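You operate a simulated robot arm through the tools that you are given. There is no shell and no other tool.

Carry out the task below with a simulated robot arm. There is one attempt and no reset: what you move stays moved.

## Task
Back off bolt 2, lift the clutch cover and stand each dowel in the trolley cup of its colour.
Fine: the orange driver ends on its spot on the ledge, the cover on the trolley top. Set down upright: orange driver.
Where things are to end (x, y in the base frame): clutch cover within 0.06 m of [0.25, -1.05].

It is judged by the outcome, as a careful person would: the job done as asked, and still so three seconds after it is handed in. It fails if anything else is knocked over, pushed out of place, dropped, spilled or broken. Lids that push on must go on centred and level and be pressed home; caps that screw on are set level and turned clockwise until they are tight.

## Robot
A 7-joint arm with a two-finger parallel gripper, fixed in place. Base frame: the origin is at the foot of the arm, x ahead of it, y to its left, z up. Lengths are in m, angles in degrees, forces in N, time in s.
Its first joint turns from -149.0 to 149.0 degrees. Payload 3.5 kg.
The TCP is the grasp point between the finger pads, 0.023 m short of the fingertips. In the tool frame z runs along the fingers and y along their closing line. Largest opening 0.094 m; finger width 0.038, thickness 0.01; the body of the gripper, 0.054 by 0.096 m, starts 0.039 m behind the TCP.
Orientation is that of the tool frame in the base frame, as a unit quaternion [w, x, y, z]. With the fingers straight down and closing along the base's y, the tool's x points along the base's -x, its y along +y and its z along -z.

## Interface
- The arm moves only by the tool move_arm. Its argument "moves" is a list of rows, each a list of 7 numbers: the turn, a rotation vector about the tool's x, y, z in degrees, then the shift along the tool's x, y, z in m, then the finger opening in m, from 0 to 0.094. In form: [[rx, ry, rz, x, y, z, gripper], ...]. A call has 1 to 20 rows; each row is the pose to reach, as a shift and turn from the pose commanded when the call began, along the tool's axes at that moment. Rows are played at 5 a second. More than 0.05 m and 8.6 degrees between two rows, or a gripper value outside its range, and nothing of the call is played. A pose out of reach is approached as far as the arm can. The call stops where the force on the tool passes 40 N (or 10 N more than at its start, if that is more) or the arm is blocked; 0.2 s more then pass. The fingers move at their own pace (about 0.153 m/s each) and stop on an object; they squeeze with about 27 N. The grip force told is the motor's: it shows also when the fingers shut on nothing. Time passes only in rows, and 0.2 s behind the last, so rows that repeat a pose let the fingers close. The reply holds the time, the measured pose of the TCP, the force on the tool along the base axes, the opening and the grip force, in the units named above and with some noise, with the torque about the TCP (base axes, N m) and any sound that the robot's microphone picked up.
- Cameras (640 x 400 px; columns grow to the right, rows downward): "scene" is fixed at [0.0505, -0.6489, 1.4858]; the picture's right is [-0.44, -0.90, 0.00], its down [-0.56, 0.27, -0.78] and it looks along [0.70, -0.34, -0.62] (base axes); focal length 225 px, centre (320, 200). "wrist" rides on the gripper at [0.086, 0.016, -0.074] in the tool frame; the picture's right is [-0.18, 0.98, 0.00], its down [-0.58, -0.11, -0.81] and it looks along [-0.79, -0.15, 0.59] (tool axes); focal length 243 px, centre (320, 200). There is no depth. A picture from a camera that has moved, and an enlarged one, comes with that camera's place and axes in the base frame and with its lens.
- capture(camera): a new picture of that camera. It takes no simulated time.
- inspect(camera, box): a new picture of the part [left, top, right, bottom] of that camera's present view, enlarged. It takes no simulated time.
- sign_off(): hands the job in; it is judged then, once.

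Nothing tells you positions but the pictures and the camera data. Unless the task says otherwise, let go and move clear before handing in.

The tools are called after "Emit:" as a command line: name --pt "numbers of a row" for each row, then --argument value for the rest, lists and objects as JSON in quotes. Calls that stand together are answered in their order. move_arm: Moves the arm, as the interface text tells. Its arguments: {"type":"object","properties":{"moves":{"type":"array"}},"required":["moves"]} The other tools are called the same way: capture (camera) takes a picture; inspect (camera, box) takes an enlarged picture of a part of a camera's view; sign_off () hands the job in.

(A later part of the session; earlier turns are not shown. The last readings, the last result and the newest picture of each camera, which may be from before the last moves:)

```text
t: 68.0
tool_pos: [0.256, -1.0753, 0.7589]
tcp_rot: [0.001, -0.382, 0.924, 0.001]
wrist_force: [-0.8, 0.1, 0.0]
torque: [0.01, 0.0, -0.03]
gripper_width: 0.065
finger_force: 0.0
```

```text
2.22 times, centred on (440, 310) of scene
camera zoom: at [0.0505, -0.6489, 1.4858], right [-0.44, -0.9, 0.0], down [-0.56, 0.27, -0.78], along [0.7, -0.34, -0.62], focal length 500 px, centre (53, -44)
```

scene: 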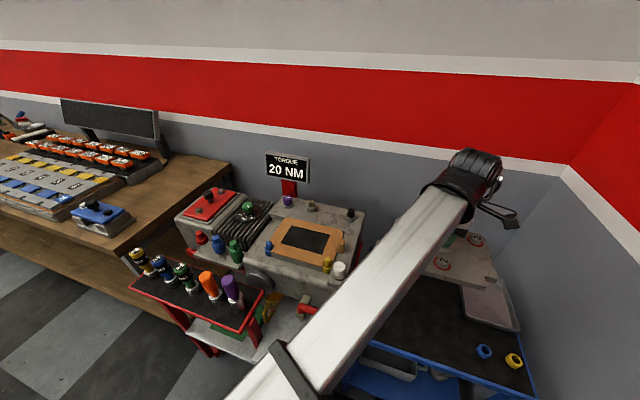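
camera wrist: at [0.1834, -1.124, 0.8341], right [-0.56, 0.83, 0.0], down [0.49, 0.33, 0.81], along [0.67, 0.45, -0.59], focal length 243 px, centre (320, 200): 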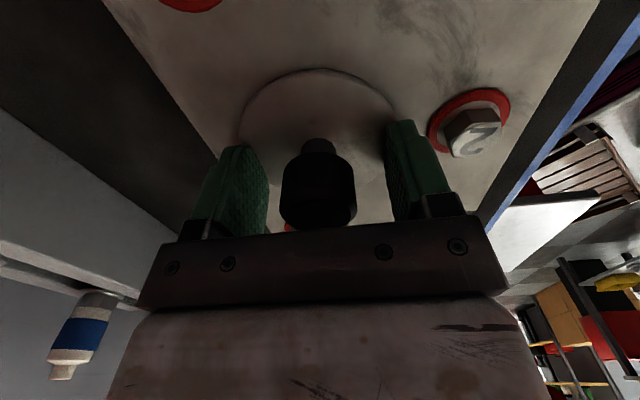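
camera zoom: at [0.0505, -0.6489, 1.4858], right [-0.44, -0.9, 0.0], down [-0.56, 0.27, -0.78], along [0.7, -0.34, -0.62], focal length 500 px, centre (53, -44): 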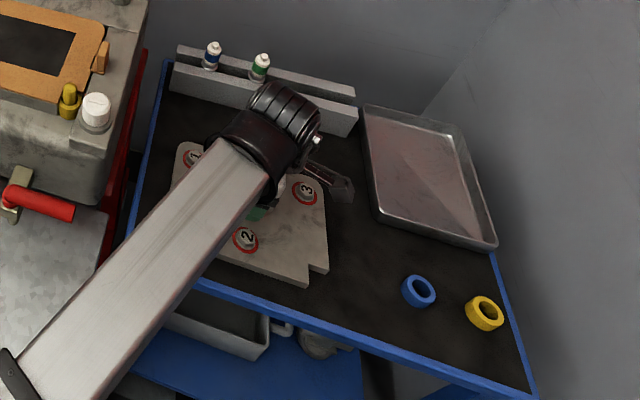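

The cover rests flat on the trolley and I've let go. I rise straight up and move over the blue dowel, estimated at (0.5335, −0.709, tip 0.951).

Emit:
move_arm --pt "0 0 0 0 0 -0.02 0.065" --pt "0 0 0 0 0 -0.06 0.065" --pt "0 0 0 0 0 -0.105 0.06" --pt "0 0 0 0 0 -0.15 0.06" --pt "0 0 0 0 0 -0.195 0.06" --pt "0 0 0 0 0 -0.24 0.06" --pt "0 0 0 0 0 -0.28 0.06" --pt "0 0 0 -0.0414 0.0058 -0.28 0.06" --pt "0 0 0 -0.0827 0.0116 -0.28 0.06" --pt "0 0 0 -0.1241 0.0174 -0.28 0.06" --pt "0 0 0 -0.1654 0.0232 -0.28 0.06" --pt "0 0 0 -0.2068 0.029 -0.28 0.06" --pt "0 0 0 -0.2481 0.0348 -0.28 0.06" --pt "0 0 0 -0.2895 0.0406 -0.28 0.06" --pt "0 0 0 -0.3308 0.0464 -0.28 0.06" --pt "0 0 0 -0.3722 0.0522 -0.28 0.06" --pt "0 0 0 -0.4135 0.058 -0.28 0.06" --pt "0 0 0 -0.4549 0.0638 -0.28 0.06" --pt "0 0 0 -0.4549 0.0638 -0.28 0.06"

Emit:
capture --camera "wrist"

Emit:
capture --camera "scene"

```text
t: 72.0
tool_pos: [0.536, -0.7116, 1.0389]
tcp_rot: [0.001, -0.381, 0.925, 0.0]
wrist_force: [-0.6, 0.4, 0.3]
torque: [0.0, -0.01, 0.0]
gripper_width: 0.0602
finger_force: 0.0
```

```text
taken
camera wrist: at [0.4625, -0.76, 1.1138], right [-0.56, 0.83, 0.0], down [0.49, 0.33, 0.81], along [0.67, 0.45, -0.59], focal length 243 px, centre (320, 200)
```

wrist: 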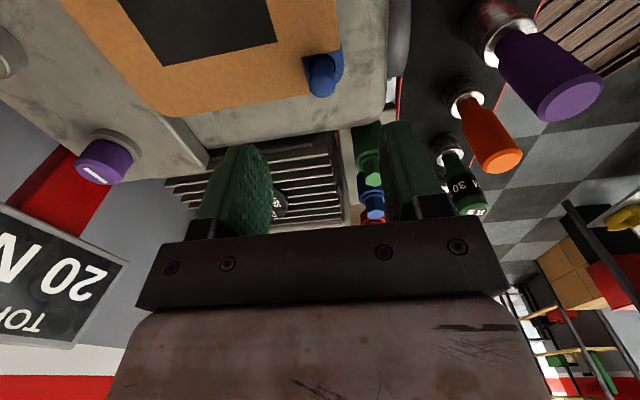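

```text
taken
```

scene: 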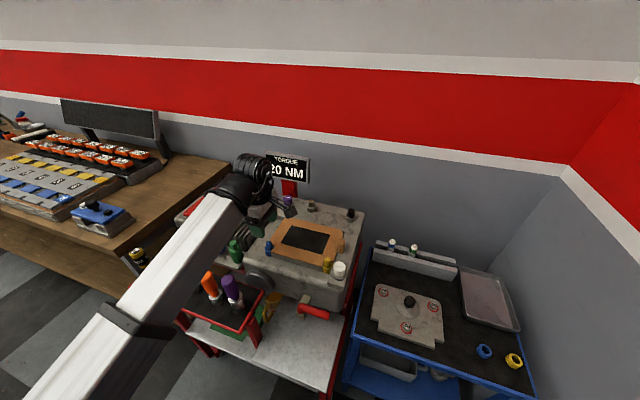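

The cover sits flat on the trolley. Now I zoom on the dowels from both cameras.

Emit:
inspect --camera "wrist" --box '[260, 20, 390, 130]'

Emit:
inspect --camera "scene" --box '[255, 220, 355, 290]'

Emit:
inspect --camera "scene" --box '[350, 260, 540, 390]'

```text
3.64 times, centred on (325, 75) of wrist
camera zoom: at [0.4625, -0.76, 1.1138], right [-0.56, 0.83, 0.0], down [0.49, 0.33, 0.81], along [0.67, 0.45, -0.59], focal length 882 px, centre (302, 654)
```

zoom: 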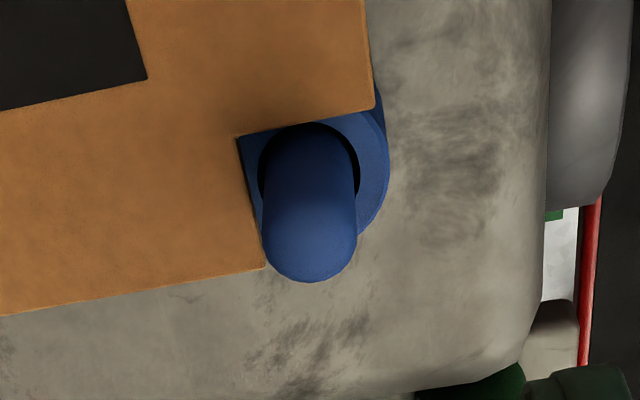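

```text
5.71 times, centred on (305, 255) of scene
camera zoom: at [0.0505, -0.6489, 1.4858], right [-0.44, -0.9, 0.0], down [-0.56, 0.27, -0.78], along [0.7, -0.34, -0.62], focal length 1286 px, centre (406, -114)
```

zoom: 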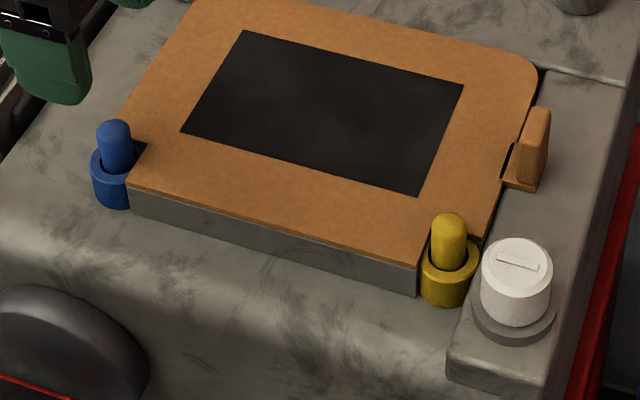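

```text
3.08 times, centred on (445, 325) of scene
camera zoom: at [0.0505, -0.6489, 1.4858], right [-0.44, -0.9, 0.0], down [-0.56, 0.27, -0.78], along [0.7, -0.34, -0.62], focal length 692 px, centre (-65, -185)
```

zoom: 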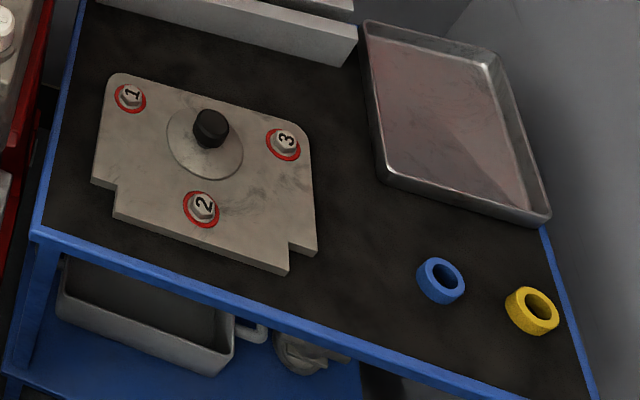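

The cover is fine. The blue dowel stands at (0.5365, −0.7076): pin 18.5 mm, tip at 0.955, its collar top 0.92, and the gasket edge beside it is at 0.93, so the fingertips must stay above 0.932. I centre and lower partway.

Emit:
move_arm --pt "0 0 0 -0.0035 0.0011 0.0 0.045" --pt "0 0 0 -0.0035 0.0011 0.02 0.045" --pt "0 0 0 -0.0035 0.0011 0.04 0.045" --pt "0 0 0 -0.0035 0.0011 0.055 0.045" --pt "0 0 0 -0.0035 0.0011 0.055 0.045"

Emit:
inspect --camera "wrist" --box '[220, 60, 420, 220]'

Emit:
inspect --camera "scene" --box '[240, 210, 320, 270]'

```text
t: 73.2
tool_pos: [0.5347, -0.7071, 0.9862]
tcp_rot: [0.0, -0.382, 0.924, 0.0]
wrist_force: [0.5, 0.3, 0.5]
torque: [0.0, -0.02, 0.0]
gripper_width: 0.0449
finger_force: 0.0
```

```text
2.50 times, centred on (320, 140) of wrist
camera zoom: at [0.4619, -0.7556, 1.0596], right [-0.56, 0.83, 0.0], down [0.49, 0.33, 0.81], along [0.67, 0.45, -0.59], focal length 606 px, centre (320, 350)
```

zoom: 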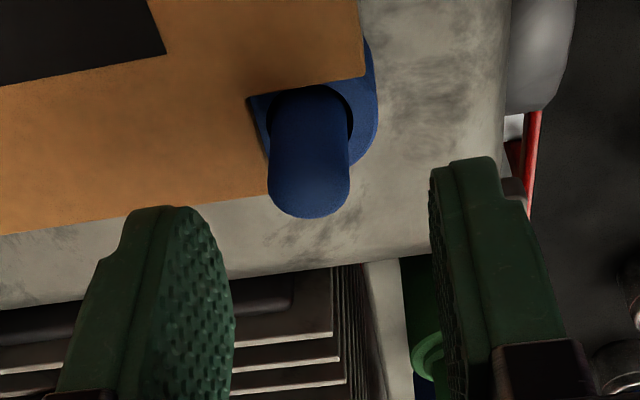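

```text
6.67 times, centred on (280, 240) of scene
camera zoom: at [0.0505, -0.6489, 1.4858], right [-0.44, -0.9, 0.0], down [-0.56, 0.27, -0.78], along [0.7, -0.34, -0.62], focal length 1500 px, centre (587, -67)
```

zoom: 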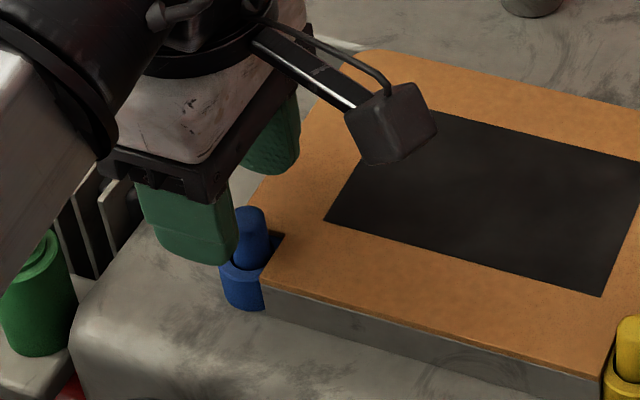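

Drift left the pin ~2.5 mm off centre between the pads; I correct and go down the last 29 mm.

Emit:
move_arm --pt "0 0 0 -0.0008 -0.0025 0.0 0.045" --pt "0 0 0 -0.0008 -0.0025 0.01 0.045" --pt "0 0 0 -0.0008 -0.0025 0.02 0.045" --pt "0 0 0 -0.0008 -0.0025 0.028 0.045" --pt "0 0 0 -0.0008 -0.0025 0.028 0.045"

Emit:
inspect --camera "wrist" --box '[220, 60, 420, 220]'

```text
t: 74.4
tool_pos: [0.5363, -0.707, 0.9572]
tcp_rot: [0.0, -0.381, 0.925, 0.0]
wrist_force: [0.0, -0.8, 20.8]
torque: [-0.46, -0.34, 0.0]
gripper_width: 0.0453
finger_force: 0.4
```

```text
2.50 times, centred on (320, 140) of wrist
camera zoom: at [0.4632, -0.7562, 1.0326], right [-0.56, 0.83, 0.0], down [0.49, 0.33, 0.81], along [0.67, 0.45, -0.59], focal length 606 px, centre (320, 350)
```

zoom: 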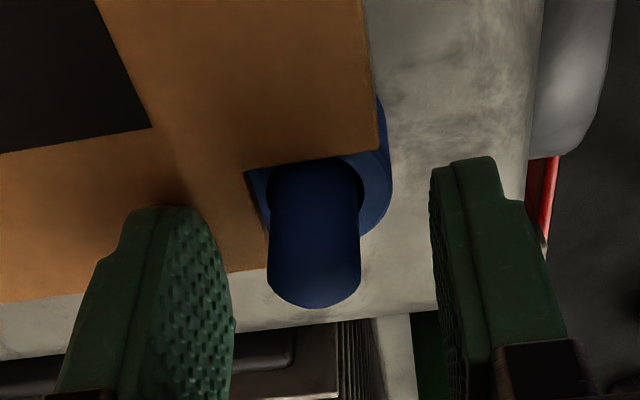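

A fingertip met the gasket (20 N), so the gasket top is ~0.935. I raise 3 mm so the tips clear it, nudge to centre, and verify no contact.

Emit:
move_arm --pt "0 0 0 0 0 -0.002 0.045" --pt "0 0 0 0 -0.0012 -0.0035 0.045" --pt "0 0 0 0 -0.0012 -0.0035 0.045"

Emit:
inspect --camera "wrist" --box '[220, 60, 420, 220]'

Emit:
inspect --camera "scene" --box '[240, 210, 320, 270]'

```text
t: 75.2
tool_pos: [0.5374, -0.7087, 0.96]
tcp_rot: [-0.001, -0.382, 0.924, 0.0]
wrist_force: [-0.3, 0.0, 0.2]
torque: [0.0, 0.01, -0.04]
gripper_width: 0.0449
finger_force: 0.1
```

```text
2.50 times, centred on (320, 140) of wrist
camera zoom: at [0.4654, -0.7571, 1.0341], right [-0.56, 0.83, 0.0], down [0.49, 0.33, 0.81], along [0.67, 0.45, -0.59], focal length 606 px, centre (320, 350)
```

zoom: 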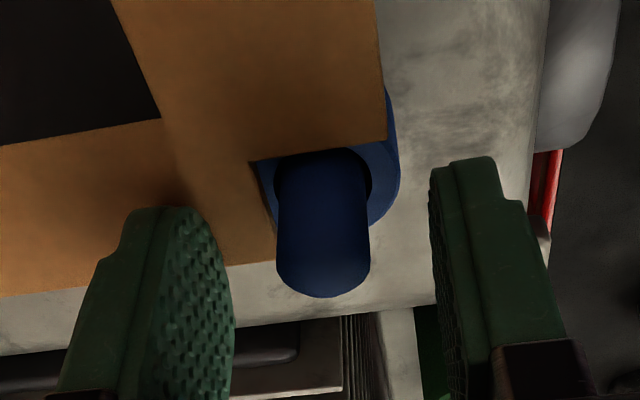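

```text
6.67 times, centred on (280, 240) of scene
camera zoom: at [0.0505, -0.6489, 1.4858], right [-0.44, -0.9, 0.0], down [-0.56, 0.27, -0.78], along [0.7, -0.34, -0.62], focal length 1500 px, centre (587, -67)
```

zoom: 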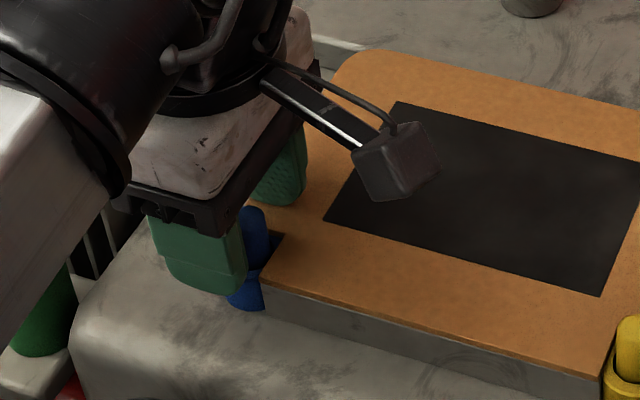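

Free again and the pin is centred. I close on it.

Emit:
move_arm --pt "0 0 0 0 0 0 0.03" --pt "0 0 0 0 0 0 0.015" --pt "0 0 0 0 0 0 0.008" --pt "0 0 0 0 0 0 0.008"

Emit:
inspect --camera "wrist" --box '[220, 60, 420, 220]'

```text
t: 76.2
tool_pos: [0.5384, -0.7088, 0.9598]
tcp_rot: [-0.001, -0.382, 0.924, 0.0]
wrist_force: [-0.9, 1.2, -0.2]
torque: [0.04, 0.02, -0.03]
gripper_width: 0.0168
finger_force: 27.1
```

```text
2.50 times, centred on (320, 140) of wrist
camera zoom: at [0.4653, -0.7572, 1.0344], right [-0.56, 0.83, 0.0], down [0.49, 0.33, 0.81], along [0.67, 0.45, -0.59], focal length 606 px, centre (320, 350)
```

zoom: 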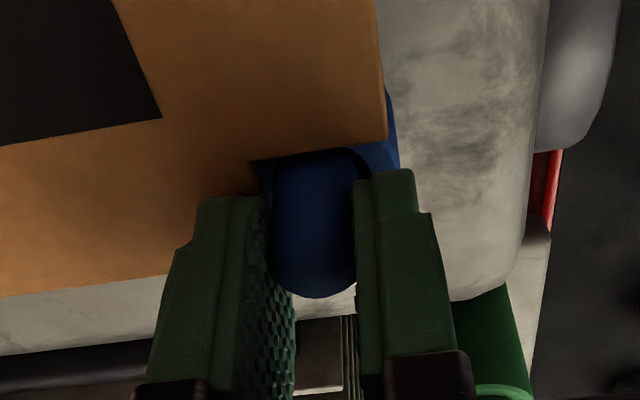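

The pads hold the pin (17 mm). I lift slowly.

Emit:
move_arm --pt "0 0 0 0 0 -0.003 0.008" --pt "0 0 0 0 0 -0.008 0.008" --pt "0 0 0 0 0 -0.016 0.008" --pt "0 0 0 0 0 -0.03 0.008" --pt "0 0 0 0 0 -0.05 0.008" --pt "0 0 0 0 0 -0.075 0.008"

Emit:
capture --camera "wrist"

Emit:
inspect --camera "scene" --box '[240, 190, 320, 260]'

```text
t: 77.6
tool_pos: [0.5387, -0.7083, 1.0346]
tcp_rot: [0.001, -0.382, 0.924, -0.001]
wrist_force: [-0.4, 0.6, -0.4]
torque: [0.0, -0.03, -0.01]
gripper_width: 0.0168
finger_force: 26.6
```

```text
taken
camera wrist: at [0.4653, -0.757, 1.1103], right [-0.56, 0.83, 0.0], down [0.49, 0.33, 0.81], along [0.67, 0.45, -0.59], focal length 243 px, centre (320, 200)
```

wrist: 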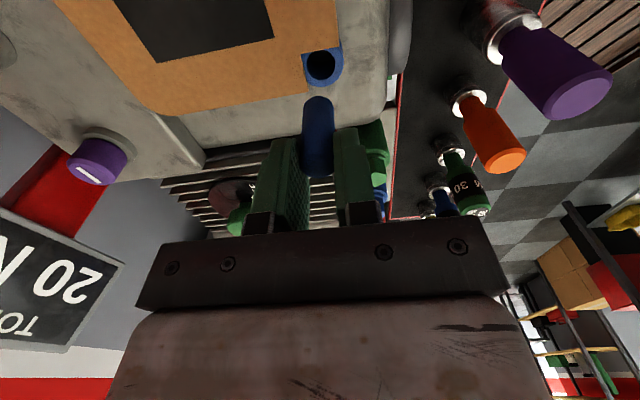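

```text
5.71 times, centred on (280, 225) of scene
camera zoom: at [0.0505, -0.6489, 1.4858], right [-0.44, -0.9, 0.0], down [-0.56, 0.27, -0.78], along [0.7, -0.34, -0.62], focal length 1286 px, centre (549, 57)
```

zoom: 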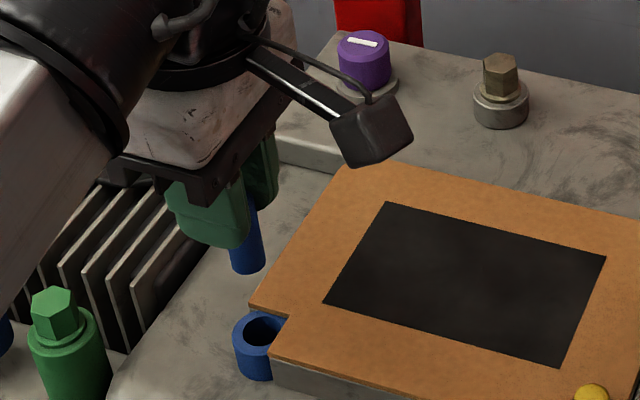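

The dowel is out of its collar. I zoom to see whether it hangs straight and how long it is.

Emit:
inspect --camera "wrist" --box '[260, 30, 390, 190]'

Emit:
inspect --camera "scene" --box '[260, 210, 310, 250]'

```text
2.50 times, centred on (325, 110) of wrist
camera zoom: at [0.4653, -0.757, 1.1103], right [-0.56, 0.83, 0.0], down [0.49, 0.33, 0.81], along [0.67, 0.45, -0.59], focal length 606 px, centre (308, 425)
```

zoom: 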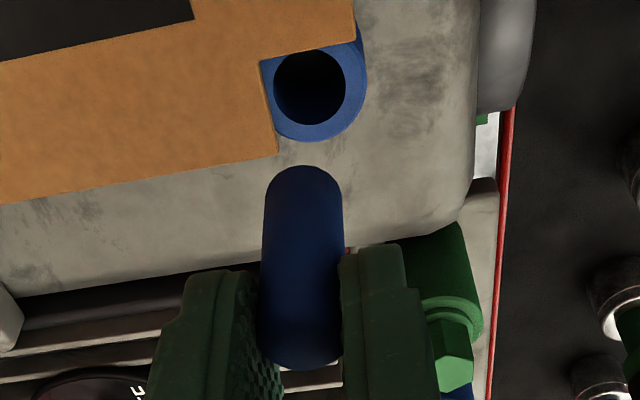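

```text
10.00 times, centred on (285, 230) of scene
camera zoom: at [0.0505, -0.6489, 1.4858], right [-0.44, -0.9, 0.0], down [-0.56, 0.27, -0.78], along [0.7, -0.34, -0.62], focal length 2250 px, centre (670, -100)
```

zoom: 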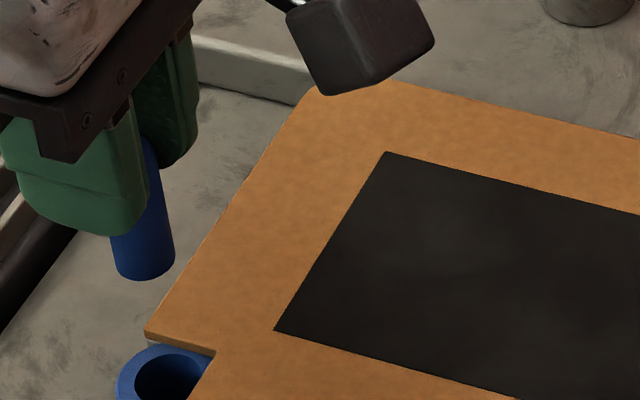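

The dowel hangs straight: about 53 mm long, its foot ~58 mm below the TCP. I carry it high over the trolley to above the blue cup.

Emit:
move_arm --pt "0 0 0 0 0 -0.02 0.008" --pt "0 0 0 0.02 0 -0.04 0.008" --pt "0 0 0 0.06 0.0001 -0.045 0.008" --pt "0 0 0 0.105 0.0002 -0.045 0.008" --pt "0 0 0 0.15 0.0003 -0.045 0.008" --pt "0 0 0 0.195 0.0003 -0.045 0.008" --pt "0 0 0 0.24 0.0004 -0.045 0.008" --pt "0 0 0 0.285 0.0005 -0.045 0.008" --pt "0 0 0 0.33 0.0006 -0.045 0.008" --pt "0 0 0 0.375 0.0007 -0.045 0.008" --pt "0 0 0 0.42 0.0007 -0.045 0.008" --pt "0 0 0 0.465 0.0008 -0.045 0.008" --pt "0 0 0 0.51 0.0009 -0.045 0.008" --pt "0 0 0 0.555 0.001 -0.045 0.008" --pt "0 0 0 0.6 0.0011 -0.045 0.008" --pt "0 0 0 0.64 0.0011 -0.045 0.008" --pt "0 0 0 0.665 0.0012 -0.045 0.008" --pt "0 0 0 0.6774 0.0012 -0.045 0.008" --pt "0 0 0 0.6774 0.0012 -0.045 0.008"

Emit:
capture --camera "wrist"

Emit:
capture --camera "scene"

```text
t: 81.6
tool_pos: [0.0555, -1.1857, 1.0779]
tcp_rot: [0.0, -0.382, 0.924, 0.0]
wrist_force: [0.0, 1.4, -0.4]
torque: [0.02, -0.01, 0.0]
gripper_width: 0.0164
finger_force: 26.6
```

```text
taken
camera wrist: at [-0.0161, -1.2347, 1.1534], right [-0.56, 0.83, 0.0], down [0.49, 0.33, 0.81], along [0.67, 0.45, -0.59], focal length 243 px, centre (320, 200)
```

wrist: 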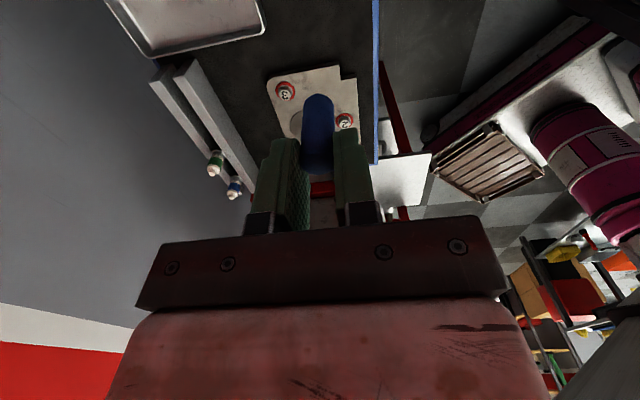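

```text
taken
```

scene: 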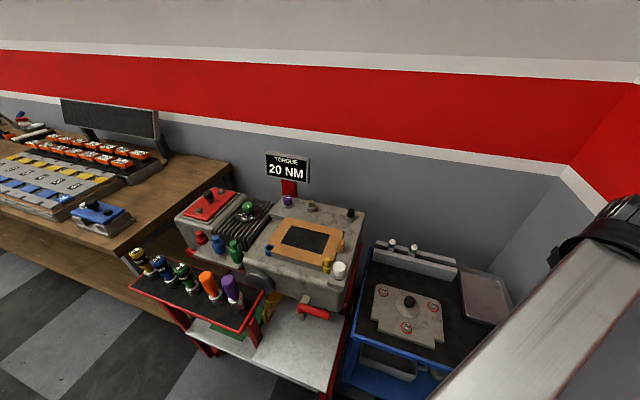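

I'm above the trolley's blue cup area. I lower until the dowel's foot is a few centimetres above the cup and look.

Emit:
move_arm --pt "0 0 0 0 0 0.04 0.008" --pt "0 0 0 0 0 0.08 0.008" --pt "0 0 0 0 0 0.12 0.008" --pt "0 0 0 0 0 0.16 0.008" --pt "0 0 0 0 0 0.2 0.008" --pt "0 0 0 0 0 0.23 0.008" --pt "0 0 0 0 0 0.245 0.008" --pt "0 0 0 0 0 0.245 0.008"

Emit:
capture --camera "wrist"

Emit:
inspect --camera "wrist" --box '[250, 0, 390, 140]'

Emit:
inspect --camera "scene" --box '[440, 290, 560, 390]'

```text
t: 83.4
tool_pos: [0.0569, -1.1843, 0.8344]
tcp_rot: [0.0, -0.382, 0.924, 0.0]
wrist_force: [0.7, 0.1, -1.4]
torque: [0.01, 0.0, -0.03]
gripper_width: 0.0169
finger_force: 27.7
```

```text
taken
camera wrist: at [-0.0162, -1.2327, 0.9094], right [-0.56, 0.83, 0.0], down [0.49, 0.33, 0.81], along [0.67, 0.45, -0.59], focal length 243 px, centre (320, 200)
```

wrist: 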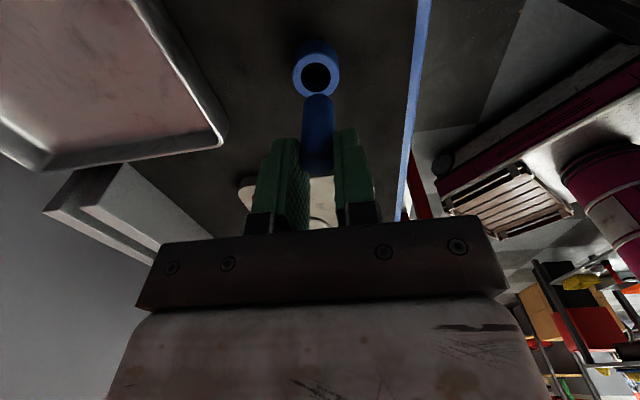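

```text
2.86 times, centred on (320, 70) of wrist
camera zoom: at [-0.0162, -1.2327, 0.9094], right [-0.56, 0.83, 0.0], down [0.49, 0.33, 0.81], along [0.67, 0.45, -0.59], focal length 693 px, centre (320, 571)
```

zoom: 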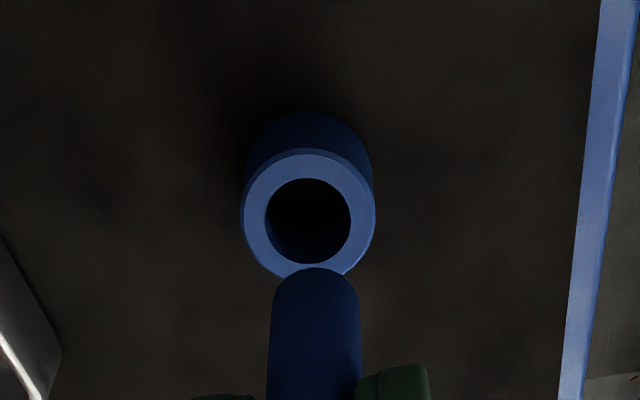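

```text
4.00 times, centred on (500, 340) of scene
camera zoom: at [0.0505, -0.6489, 1.4858], right [-0.44, -0.9, 0.0], down [-0.56, 0.27, -0.78], along [0.7, -0.34, -0.62], focal length 900 px, centre (-400, -360)
```

zoom: 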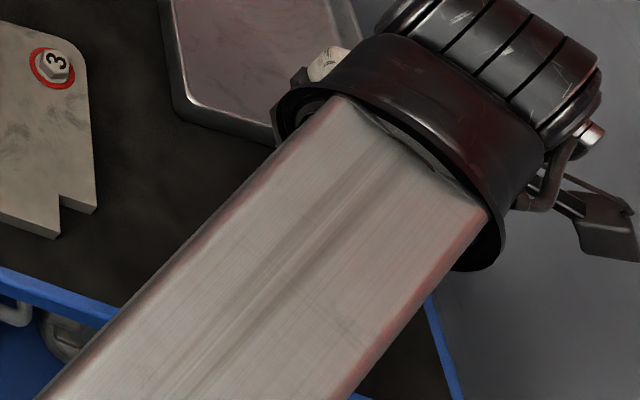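

Cup and dowel foot are both in view: the dowel needs about 2 mm of sideways shift. I apply it, lower to ~7 mm above the rim and look again.

Emit:
move_arm --pt "0 0 0 -0.0009 -0.0021 0.0 0.008" --pt "0 0 0 -0.0009 -0.0021 0.012 0.008" --pt "0 0 0 -0.0009 -0.0021 0.022 0.008" --pt "0 0 0 -0.0009 -0.0021 0.03 0.008" --pt "0 0 0 -0.0009 -0.0021 0.03 0.008"

Emit:
inspect --camera "wrist" --box '[250, 0, 390, 140]'

```text
t: 84.6
tool_pos: [0.0587, -1.1861, 0.8035]
tcp_rot: [-0.001, -0.382, 0.924, 0.0]
wrist_force: [1.1, 0.8, 0.0]
torque: [-0.01, 0.01, 0.02]
gripper_width: 0.0164
finger_force: 26.8
```

```text
2.86 times, centred on (320, 70) of wrist
camera zoom: at [-0.0144, -1.2345, 0.8794], right [-0.56, 0.83, 0.0], down [0.49, 0.33, 0.81], along [0.67, 0.45, -0.59], focal length 693 px, centre (320, 571)
```

zoom: 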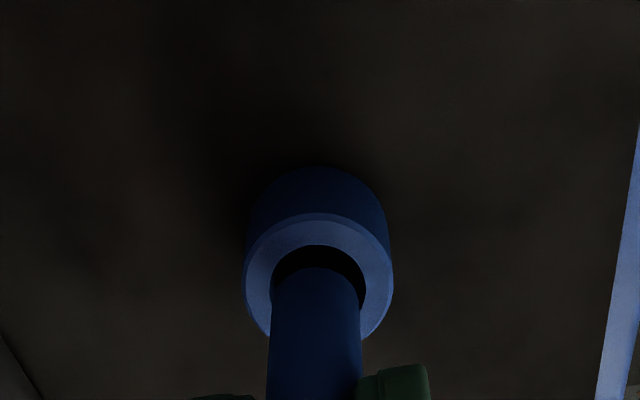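

Almost aligned: the foot needs ~1 mm further forward. I nudge and lower another 5 mm.

Emit:
move_arm --pt "0 0 0 -0.0011 0.0003 0.0 0.008" --pt "0 0 0 -0.0011 0.0003 0.003 0.008" --pt "0 0 0 -0.0011 0.0003 0.005 0.008" --pt "0 0 0 -0.0011 0.0003 0.005 0.008"

Emit:
inspect --camera "wrist" --box '[270, 30, 370, 140]'

```text
t: 85.6
tool_pos: [0.0596, -1.1849, 0.7988]
tcp_rot: [0.0, -0.382, 0.924, 0.0]
wrist_force: [-0.3, 0.7, -0.7]
torque: [0.02, -0.02, 0.0]
gripper_width: 0.0166
finger_force: 26.8
```

```text
3.64 times, centred on (320, 85) of wrist
camera zoom: at [-0.0133, -1.2332, 0.8737], right [-0.56, 0.83, 0.0], down [0.49, 0.33, 0.81], along [0.67, 0.45, -0.59], focal length 882 px, centre (320, 618)
```

zoom: 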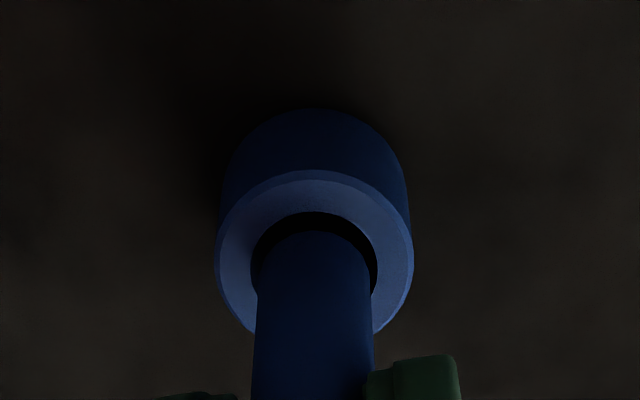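

Foot and hole are now concentric within about half a millimetre. I lower gently, watching for contact.

Emit:
move_arm --pt "0 0 0 0 0 0.002 0.008" --pt "0 0 0 0 0 0.004 0.008" --pt "0 0 0 0 0 0.006 0.008" --pt "0 0 0 0 0 0.008 0.008" --pt "0 0 0 0 0 0.01 0.008"

Emit:
inspect --camera "wrist" --box '[270, 30, 370, 140]'

```text
t: 86.8
tool_pos: [0.0605, -1.1854, 0.7885]
tcp_rot: [0.0, -0.382, 0.924, 0.0]
wrist_force: [0.5, 0.5, -1.1]
torque: [0.01, 0.0, -0.02]
gripper_width: 0.0166
finger_force: 27.5
```

```text
3.64 times, centred on (320, 85) of wrist
camera zoom: at [-0.013, -1.2337, 0.8642], right [-0.56, 0.83, 0.0], down [0.49, 0.33, 0.81], along [0.67, 0.45, -0.59], focal length 882 px, centre (320, 618)
```

zoom: 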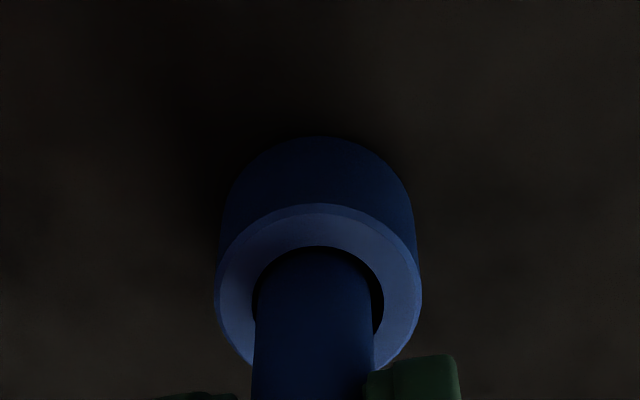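

The foot is inside the hole with no contact force. I nudge 0.6 mm to centre and continue to the bottom.

Emit:
move_arm --pt "0 0 0 0 0.0006 0.002 0.008" --pt "0 0 0 0 0.0006 0.004 0.008" --pt "0 0 0 0 0.0006 0.006 0.008" --pt "0 0 0 0 0.0006 0.008 0.008" --pt "0 0 0 0 0.0006 0.01 0.008"

Emit:
inspect --camera "wrist" --box '[270, 30, 370, 140]'

```text
t: 88.0
tool_pos: [0.0608, -1.1844, 0.7789]
tcp_rot: [-0.001, -0.383, 0.924, 0.0]
wrist_force: [0.3, -0.3, -0.2]
torque: [-0.02, -0.03, 0.01]
gripper_width: 0.0167
finger_force: 26.7
```

```text
3.64 times, centred on (320, 85) of wrist
camera zoom: at [-0.0131, -1.2334, 0.8538], right [-0.56, 0.83, 0.0], down [0.49, 0.33, 0.81], along [0.67, 0.45, -0.59], focal length 882 px, centre (320, 618)
```

zoom: 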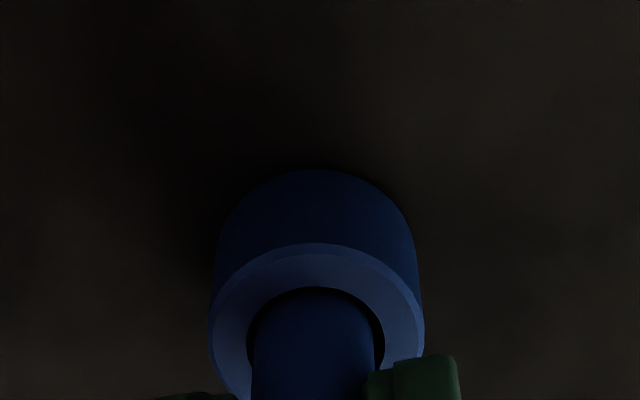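

Emit:
move_arm --pt "0 0 0 0 0.0004 0.0015 0.008" --pt "0 0 0 0 0.0004 0.003 0.008" --pt "0 0 0 0 0.0004 0.0045 0.008" --pt "0 0 0 0 0.0004 0.006 0.008"

```text
t: 89.0
tool_pos: [0.059, -1.185, 0.776]
tcp_rot: [0.0, -0.382, 0.924, -0.001]
wrist_force: [0.9, 0.1, 15.8]
torque: [0.07, 0.12, 0.02]
gripper_width: 0.0165
finger_force: 26.7
```

The dowel has bottomed in the cup. I ease off, open and check before rising.

Emit:
move_arm --pt "0 0 0 0 0 -0.001 0.008" --pt "0 0 0 0 0 -0.0012 0.018" --pt "0 0 0 0 0 -0.0012 0.025" --pt "0 0 0 0 0 -0.0012 0.035" --pt "0 0 0 0 0 -0.0012 0.045" --pt "0 0 0 0 0 -0.0012 0.045"

Emit:
inspect --camera "wrist" --box '[230, 40, 410, 220]'

```text
t: 90.4
tool_pos: [0.0596, -1.1855, 0.7757]
tcp_rot: [0.0, -0.382, 0.924, 0.001]
wrist_force: [-0.3, -0.1, -0.1]
torque: [-0.03, 0.02, 0.03]
gripper_width: 0.0449
finger_force: 0.0
```

```text
2.22 times, centred on (320, 130) of wrist
camera zoom: at [-0.0138, -1.2336, 0.8492], right [-0.56, 0.83, 0.0], down [0.49, 0.33, 0.81], along [0.67, 0.45, -0.59], focal length 539 px, centre (320, 356)
```

zoom: 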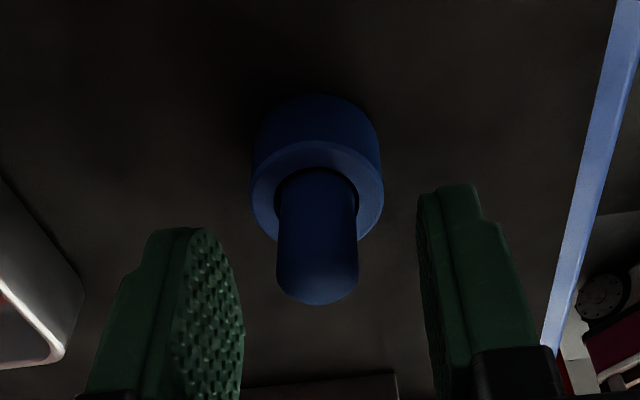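

The blue dowel stands in its cup. I rise straight up and travel to the yellow dowel (about (0.402, −0.8455)), turning the hand so the fingers will clear the white cap beside it.

Emit:
move_arm --pt "0 0 0 0 0 -0.02 0.045" --pt "0 0 0 0 0 -0.05 0.045" --pt "0 0 0 0 0 -0.095 0.045" --pt "0 0 0 0 0 -0.14 0.045" --pt "0 0 0 0 0 -0.185 0.045" --pt "0 0 0 0 0 -0.23 0.045" --pt "0 0 0 0 0 -0.265 0.045" --pt "0 0 2 -0.0438 -0.0001 -0.265 0.045" --pt "0 0 4 -0.0877 -0.0002 -0.265 0.045" --pt "0 0 6 -0.1315 -0.0003 -0.265 0.045" --pt "0 0 8.5 -0.1754 -0.0004 -0.265 0.045" --pt "0 0 11 -0.2192 -0.0006 -0.265 0.045" --pt "0 0 13.5 -0.263 -0.0007 -0.265 0.045" --pt "0 0 16 -0.3069 -0.0008 -0.265 0.045" --pt "0 0 18.5 -0.3507 -0.0009 -0.265 0.045" --pt "0 0 21 -0.3946 -0.0011 -0.265 0.045" --pt "0 0 24 -0.4384 -0.0012 -0.265 0.045" --pt "0 0 24 -0.4823 -0.0013 -0.265 0.045" --pt "0 0 24 -0.4823 -0.0013 -0.265 0.045"

Emit:
capture --camera "wrist"

Emit:
inspect --camera "wrist" --box '[240, 20, 400, 150]'

Emit:
capture --camera "scene"

Emit:
inspect --camera "scene" --box '[290, 220, 370, 290]'

```text
t: 94.4
tool_pos: [0.4032, -0.8453, 1.04]
tcp_rot: [0.0, -0.18, 0.984, 0.0]
wrist_force: [0.2, 0.0, 0.0]
torque: [0.04, -0.03, 0.03]
gripper_width: 0.0447
finger_force: 0.0
```

```text
taken
camera wrist: at [0.3162, -0.8612, 1.1146], right [-0.18, 0.98, 0.0], down [0.58, 0.1, 0.81], along [0.79, 0.14, -0.59], focal length 243 px, centre (320, 200)
```

wrist: 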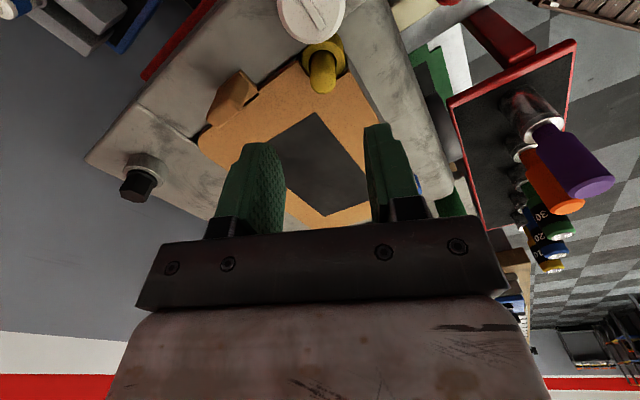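

```text
3.08 times, centred on (320, 85) of wrist
camera zoom: at [0.3162, -0.8612, 1.1146], right [-0.18, 0.98, 0.0], down [0.58, 0.1, 0.81], along [0.79, 0.14, -0.59], focal length 746 px, centre (320, 554)
```

zoom: 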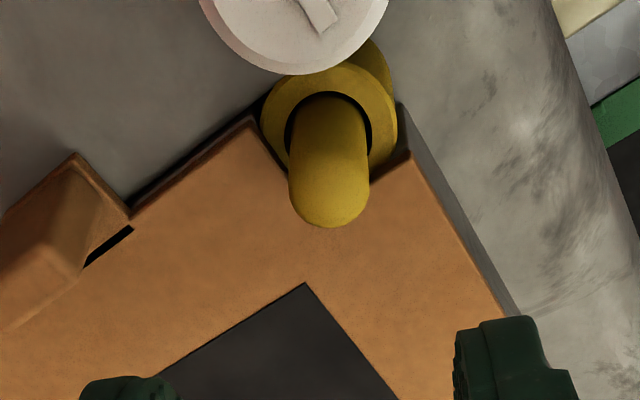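

```text
taken
```

scene: 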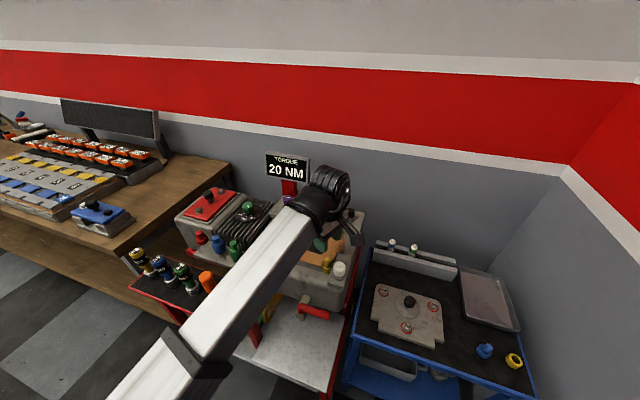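

```text
5.71 times, centred on (330, 255) of scene
camera zoom: at [0.0505, -0.6489, 1.4858], right [-0.44, -0.9, 0.0], down [-0.56, 0.27, -0.78], along [0.7, -0.34, -0.62], focal length 1286 px, centre (263, -114)
```

zoom: 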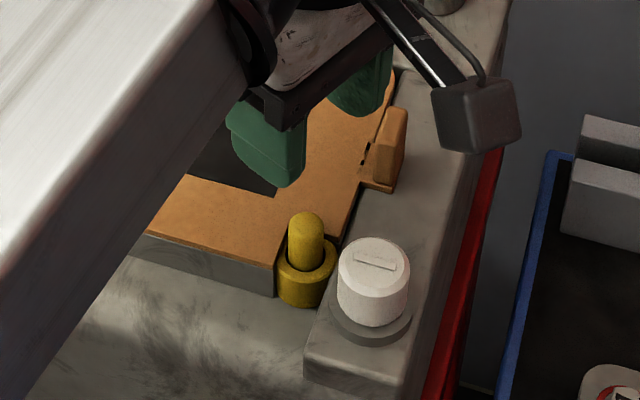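

The blue dowel stands in its cup, and the yellow one is at (0.4024, −0.8434). I centre on it with a 6 mm offset away from the white cap and lower partway.

Emit:
move_arm --pt "0 0 0 -0.0069 0.0022 0.0 0.045" --pt "0 0 0 -0.0069 0.0022 0.02 0.045" --pt "0 0 0 -0.0069 0.0022 0.04 0.045" --pt "0 0 0 -0.0069 0.0022 0.055 0.045" --pt "0 0 0 -0.0069 0.0022 0.055 0.045"

Emit:
inspect --camera "wrist" --box '[220, 40, 420, 220]'

Emit:
inspect --camera "scene" --box '[290, 220, 370, 290]'

```text
t: 95.6
tool_pos: [0.4086, -0.8417, 0.9841]
tcp_rot: [-0.001, -0.182, 0.983, 0.0]
wrist_force: [-0.4, 0.1, -0.3]
torque: [0.01, 0.01, -0.01]
gripper_width: 0.0449
finger_force: 0.1
```

```text
2.22 times, centred on (320, 130) of wrist
camera zoom: at [0.3216, -0.8566, 1.0601], right [-0.18, 0.98, 0.0], down [0.58, 0.11, 0.81], along [0.79, 0.14, -0.59], focal length 539 px, centre (320, 356)
```

zoom: 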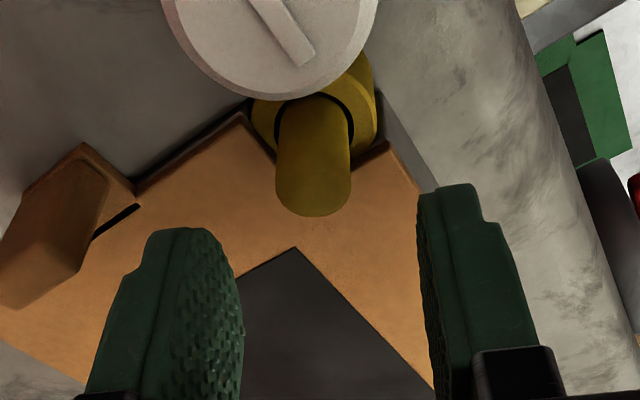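

```text
5.71 times, centred on (330, 255) of scene
camera zoom: at [0.0505, -0.6489, 1.4858], right [-0.44, -0.9, 0.0], down [-0.56, 0.27, -0.78], along [0.7, -0.34, -0.62], focal length 1286 px, centre (263, -114)
```

zoom: 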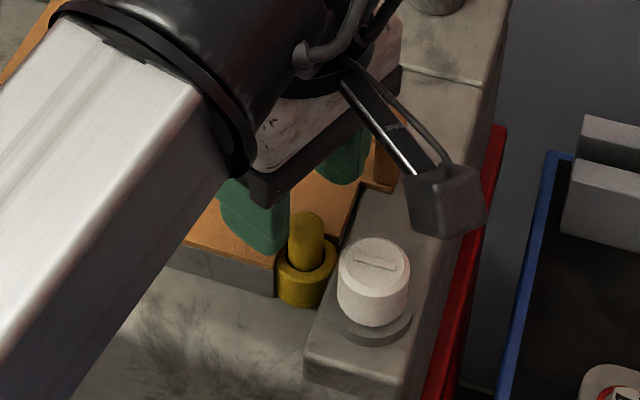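

Aligned; clearance to the white cap is about 1 cm. I lower the rest, staying above the gasket.

Emit:
move_arm --pt "0 0 0 0 -0.0006 0.008 0.045" --pt "0 0 0 0 -0.0006 0.016 0.045" --pt "0 0 0 0 -0.0006 0.022 0.045" --pt "0 0 0 0 -0.0006 0.025 0.045" --pt "0 0 0 0 -0.0006 0.025 0.045"

Emit:
inspect --camera "wrist" --box '[220, 40, 420, 220]'

```text
t: 96.8
tool_pos: [0.4074, -0.8425, 0.9595]
tcp_rot: [0.0, -0.182, 0.983, 0.0]
wrist_force: [-0.1, -0.2, -0.2]
torque: [0.02, 0.01, 0.02]
gripper_width: 0.0449
finger_force: 0.1
```

```text
2.22 times, centred on (320, 130) of wrist
camera zoom: at [0.3208, -0.8566, 1.0348], right [-0.18, 0.98, 0.0], down [0.58, 0.11, 0.81], along [0.79, 0.14, -0.59], focal length 539 px, centre (320, 356)
```

zoom: 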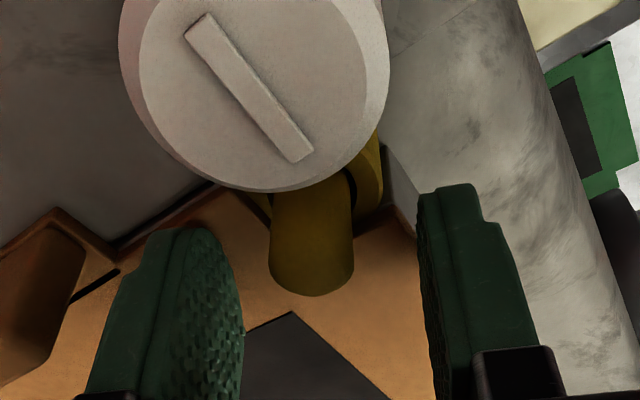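

No contact with gasket or cap. I close on the yellow pin.

Emit:
move_arm --pt "0 0 0 0 0 0 0.03" --pt "0 0 0 0 0 0 0.015" --pt "0 0 0 0 0 0 0.008" --pt "0 0 0 0 0 0 0.008"

Emit:
inspect --camera "wrist" --box '[220, 40, 420, 220]'

```text
t: 97.8
tool_pos: [0.4087, -0.8422, 0.9606]
tcp_rot: [0.0, -0.182, 0.983, 0.0]
wrist_force: [0.4, -0.1, 0.9]
torque: [-0.05, 0.02, 0.01]
gripper_width: 0.0169
finger_force: 26.9
```

```text
2.22 times, centred on (320, 130) of wrist
camera zoom: at [0.3208, -0.8565, 1.0348], right [-0.18, 0.98, 0.0], down [0.58, 0.1, 0.81], along [0.79, 0.14, -0.59], focal length 539 px, centre (320, 356)
```

zoom: 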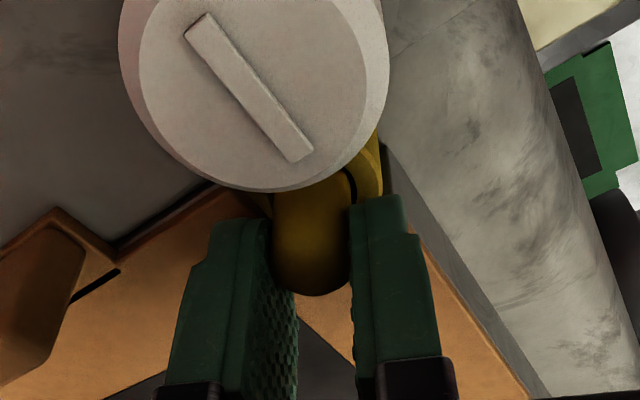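

The pads hold the yellow pin (17 mm). I lift slowly.

Emit:
move_arm --pt "0 0 0 0 0 -0.003 0.008" --pt "0 0 0 0 0 -0.008 0.008" --pt "0 0 0 0 0 -0.016 0.008" --pt "0 0 0 0 0 -0.03 0.008" --pt "0 0 0 0 0 -0.05 0.008" --pt "0 0 0 0 0 -0.075 0.008"

Emit:
inspect --camera "wrist" --box '[250, 30, 390, 190]'

Emit:
inspect --camera "scene" --box '[290, 210, 370, 280]'

```text
t: 99.2
tool_pos: [0.4083, -0.842, 1.0347]
tcp_rot: [0.0, -0.181, 0.983, 0.0]
wrist_force: [0.0, -0.7, 0.2]
torque: [0.0, -0.02, 0.0]
gripper_width: 0.0165
finger_force: 26.7
```

```text
2.50 times, centred on (320, 110) of wrist
camera zoom: at [0.3208, -0.8574, 1.1099], right [-0.18, 0.98, 0.0], down [0.58, 0.1, 0.81], along [0.79, 0.14, -0.59], focal length 606 px, centre (320, 425)
```

zoom: 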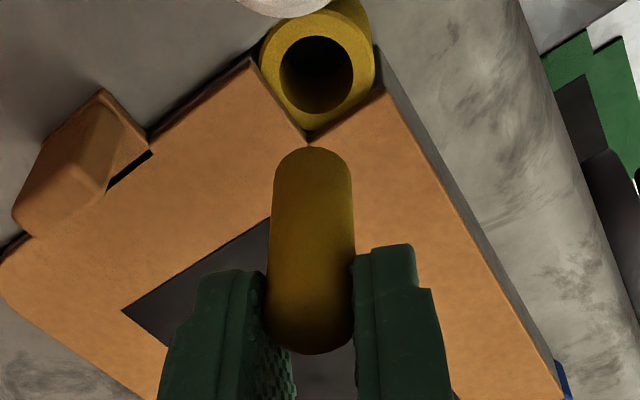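

```text
5.71 times, centred on (330, 245) of scene
camera zoom: at [0.0505, -0.6489, 1.4858], right [-0.44, -0.9, 0.0], down [-0.56, 0.27, -0.78], along [0.7, -0.34, -0.62], focal length 1286 px, centre (263, -57)
```

zoom: 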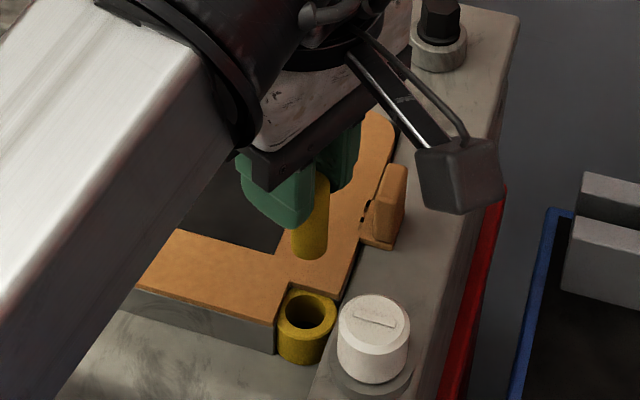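

The yellow dowel is out and straight. I carry it high to above the yellow cup.

Emit:
move_arm --pt "0 0 0 0 0 -0.02 0.008" --pt "0 0 0 0.01 -0.0044 -0.04 0.008" --pt "0 0 0 0.04 -0.0176 -0.045 0.008" --pt "0 0 0 0.08 -0.0351 -0.045 0.008" --pt "0 0 0 0.12 -0.0527 -0.045 0.008" --pt "0 0 0 0.16 -0.0703 -0.045 0.008" --pt "0 0 0 0.2 -0.0879 -0.045 0.008" --pt "0 0 0 0.24 -0.1054 -0.045 0.008" --pt "0 0 0 0.28 -0.123 -0.045 0.008" --pt "0 0 0 0.32 -0.1406 -0.045 0.008" --pt "0 0 0 0.36 -0.1582 -0.045 0.008" --pt "0 0 0 0.4 -0.1757 -0.045 0.008" --pt "0 0 0 0.44 -0.1933 -0.045 0.008" --pt "0 0 0 0.475 -0.2087 -0.045 0.008" --pt "0 0 0 0.5 -0.2197 -0.045 0.008" --pt "0 0 0 0.5096 -0.2239 -0.045 0.008" --pt "0 0 0 0.5096 -0.2239 -0.045 0.008"

Emit:
capture --camera "wrist"

Emit:
capture --camera "scene"

```text
t: 102.8
tool_pos: [0.0097, -1.2329, 1.0789]
tcp_rot: [0.0, -0.182, 0.983, 0.0]
wrist_force: [-0.4, -0.2, -0.3]
torque: [-0.01, 0.0, 0.0]
gripper_width: 0.0166
finger_force: 27.2
```

```text
taken
camera wrist: at [-0.0758, -1.2464, 1.1535], right [-0.18, 0.98, 0.0], down [0.58, 0.1, 0.81], along [0.79, 0.14, -0.59], focal length 243 px, centre (320, 200)
```

wrist: 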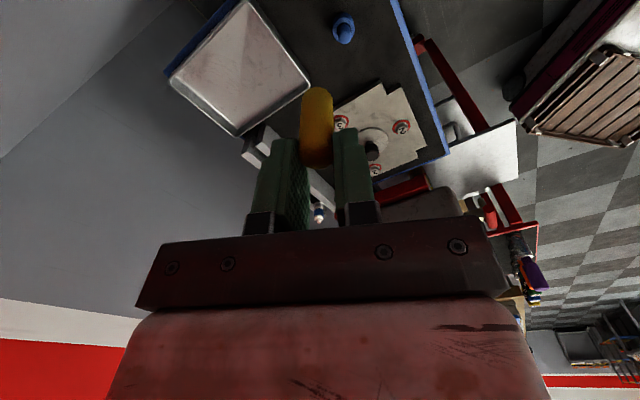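

```text
taken
```

scene: 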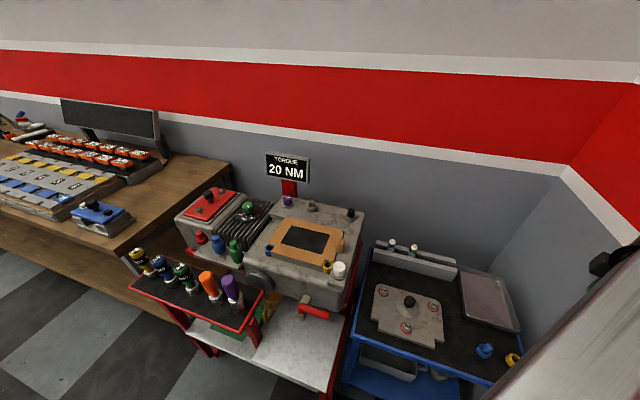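

Clear of everything. I lower until the foot is a few centimetres above the yellow cup.

Emit:
move_arm --pt "0 0 0 0 0 0.04 0.008" --pt "0 0 0 0 0 0.08 0.008" --pt "0 0 0 0 0 0.12 0.008" --pt "0 0 0 0 0 0.16 0.008" --pt "0 0 0 0 0 0.2 0.008" --pt "0 0 0 0 0 0.23 0.008" --pt "0 0 0 0 0 0.245 0.008" --pt "0 0 0 0 0 0.245 0.008"

Emit:
inspect --camera "wrist" --box '[250, 0, 390, 140]'

Emit:
capture --camera "wrist"

```text
t: 104.6
tool_pos: [0.0098, -1.2341, 0.8335]
tcp_rot: [0.0, -0.181, 0.983, 0.0]
wrist_force: [0.4, 0.3, 0.0]
torque: [0.04, 0.02, -0.03]
gripper_width: 0.0165
finger_force: 26.8
```

```text
2.86 times, centred on (320, 70) of wrist
camera zoom: at [-0.0762, -1.2482, 0.9085], right [-0.18, 0.98, 0.0], down [0.58, 0.1, 0.81], along [0.79, 0.14, -0.59], focal length 693 px, centre (320, 571)
```

zoom: 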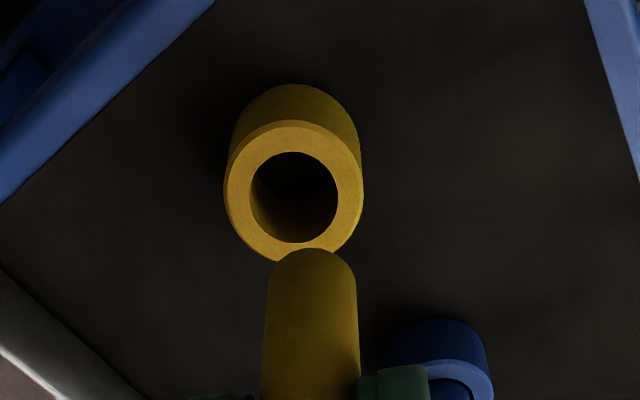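

```text
taken
camera wrist: at [-0.0762, -1.2482, 0.9085], right [-0.18, 0.98, 0.0], down [0.58, 0.1, 0.81], along [0.79, 0.14, -0.59], focal length 243 px, centre (320, 200)
```

wrist: 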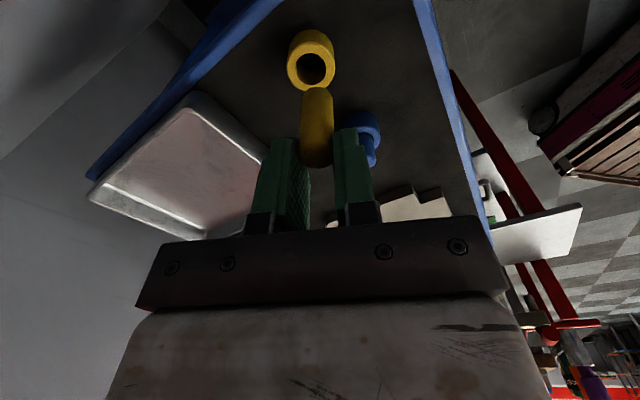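

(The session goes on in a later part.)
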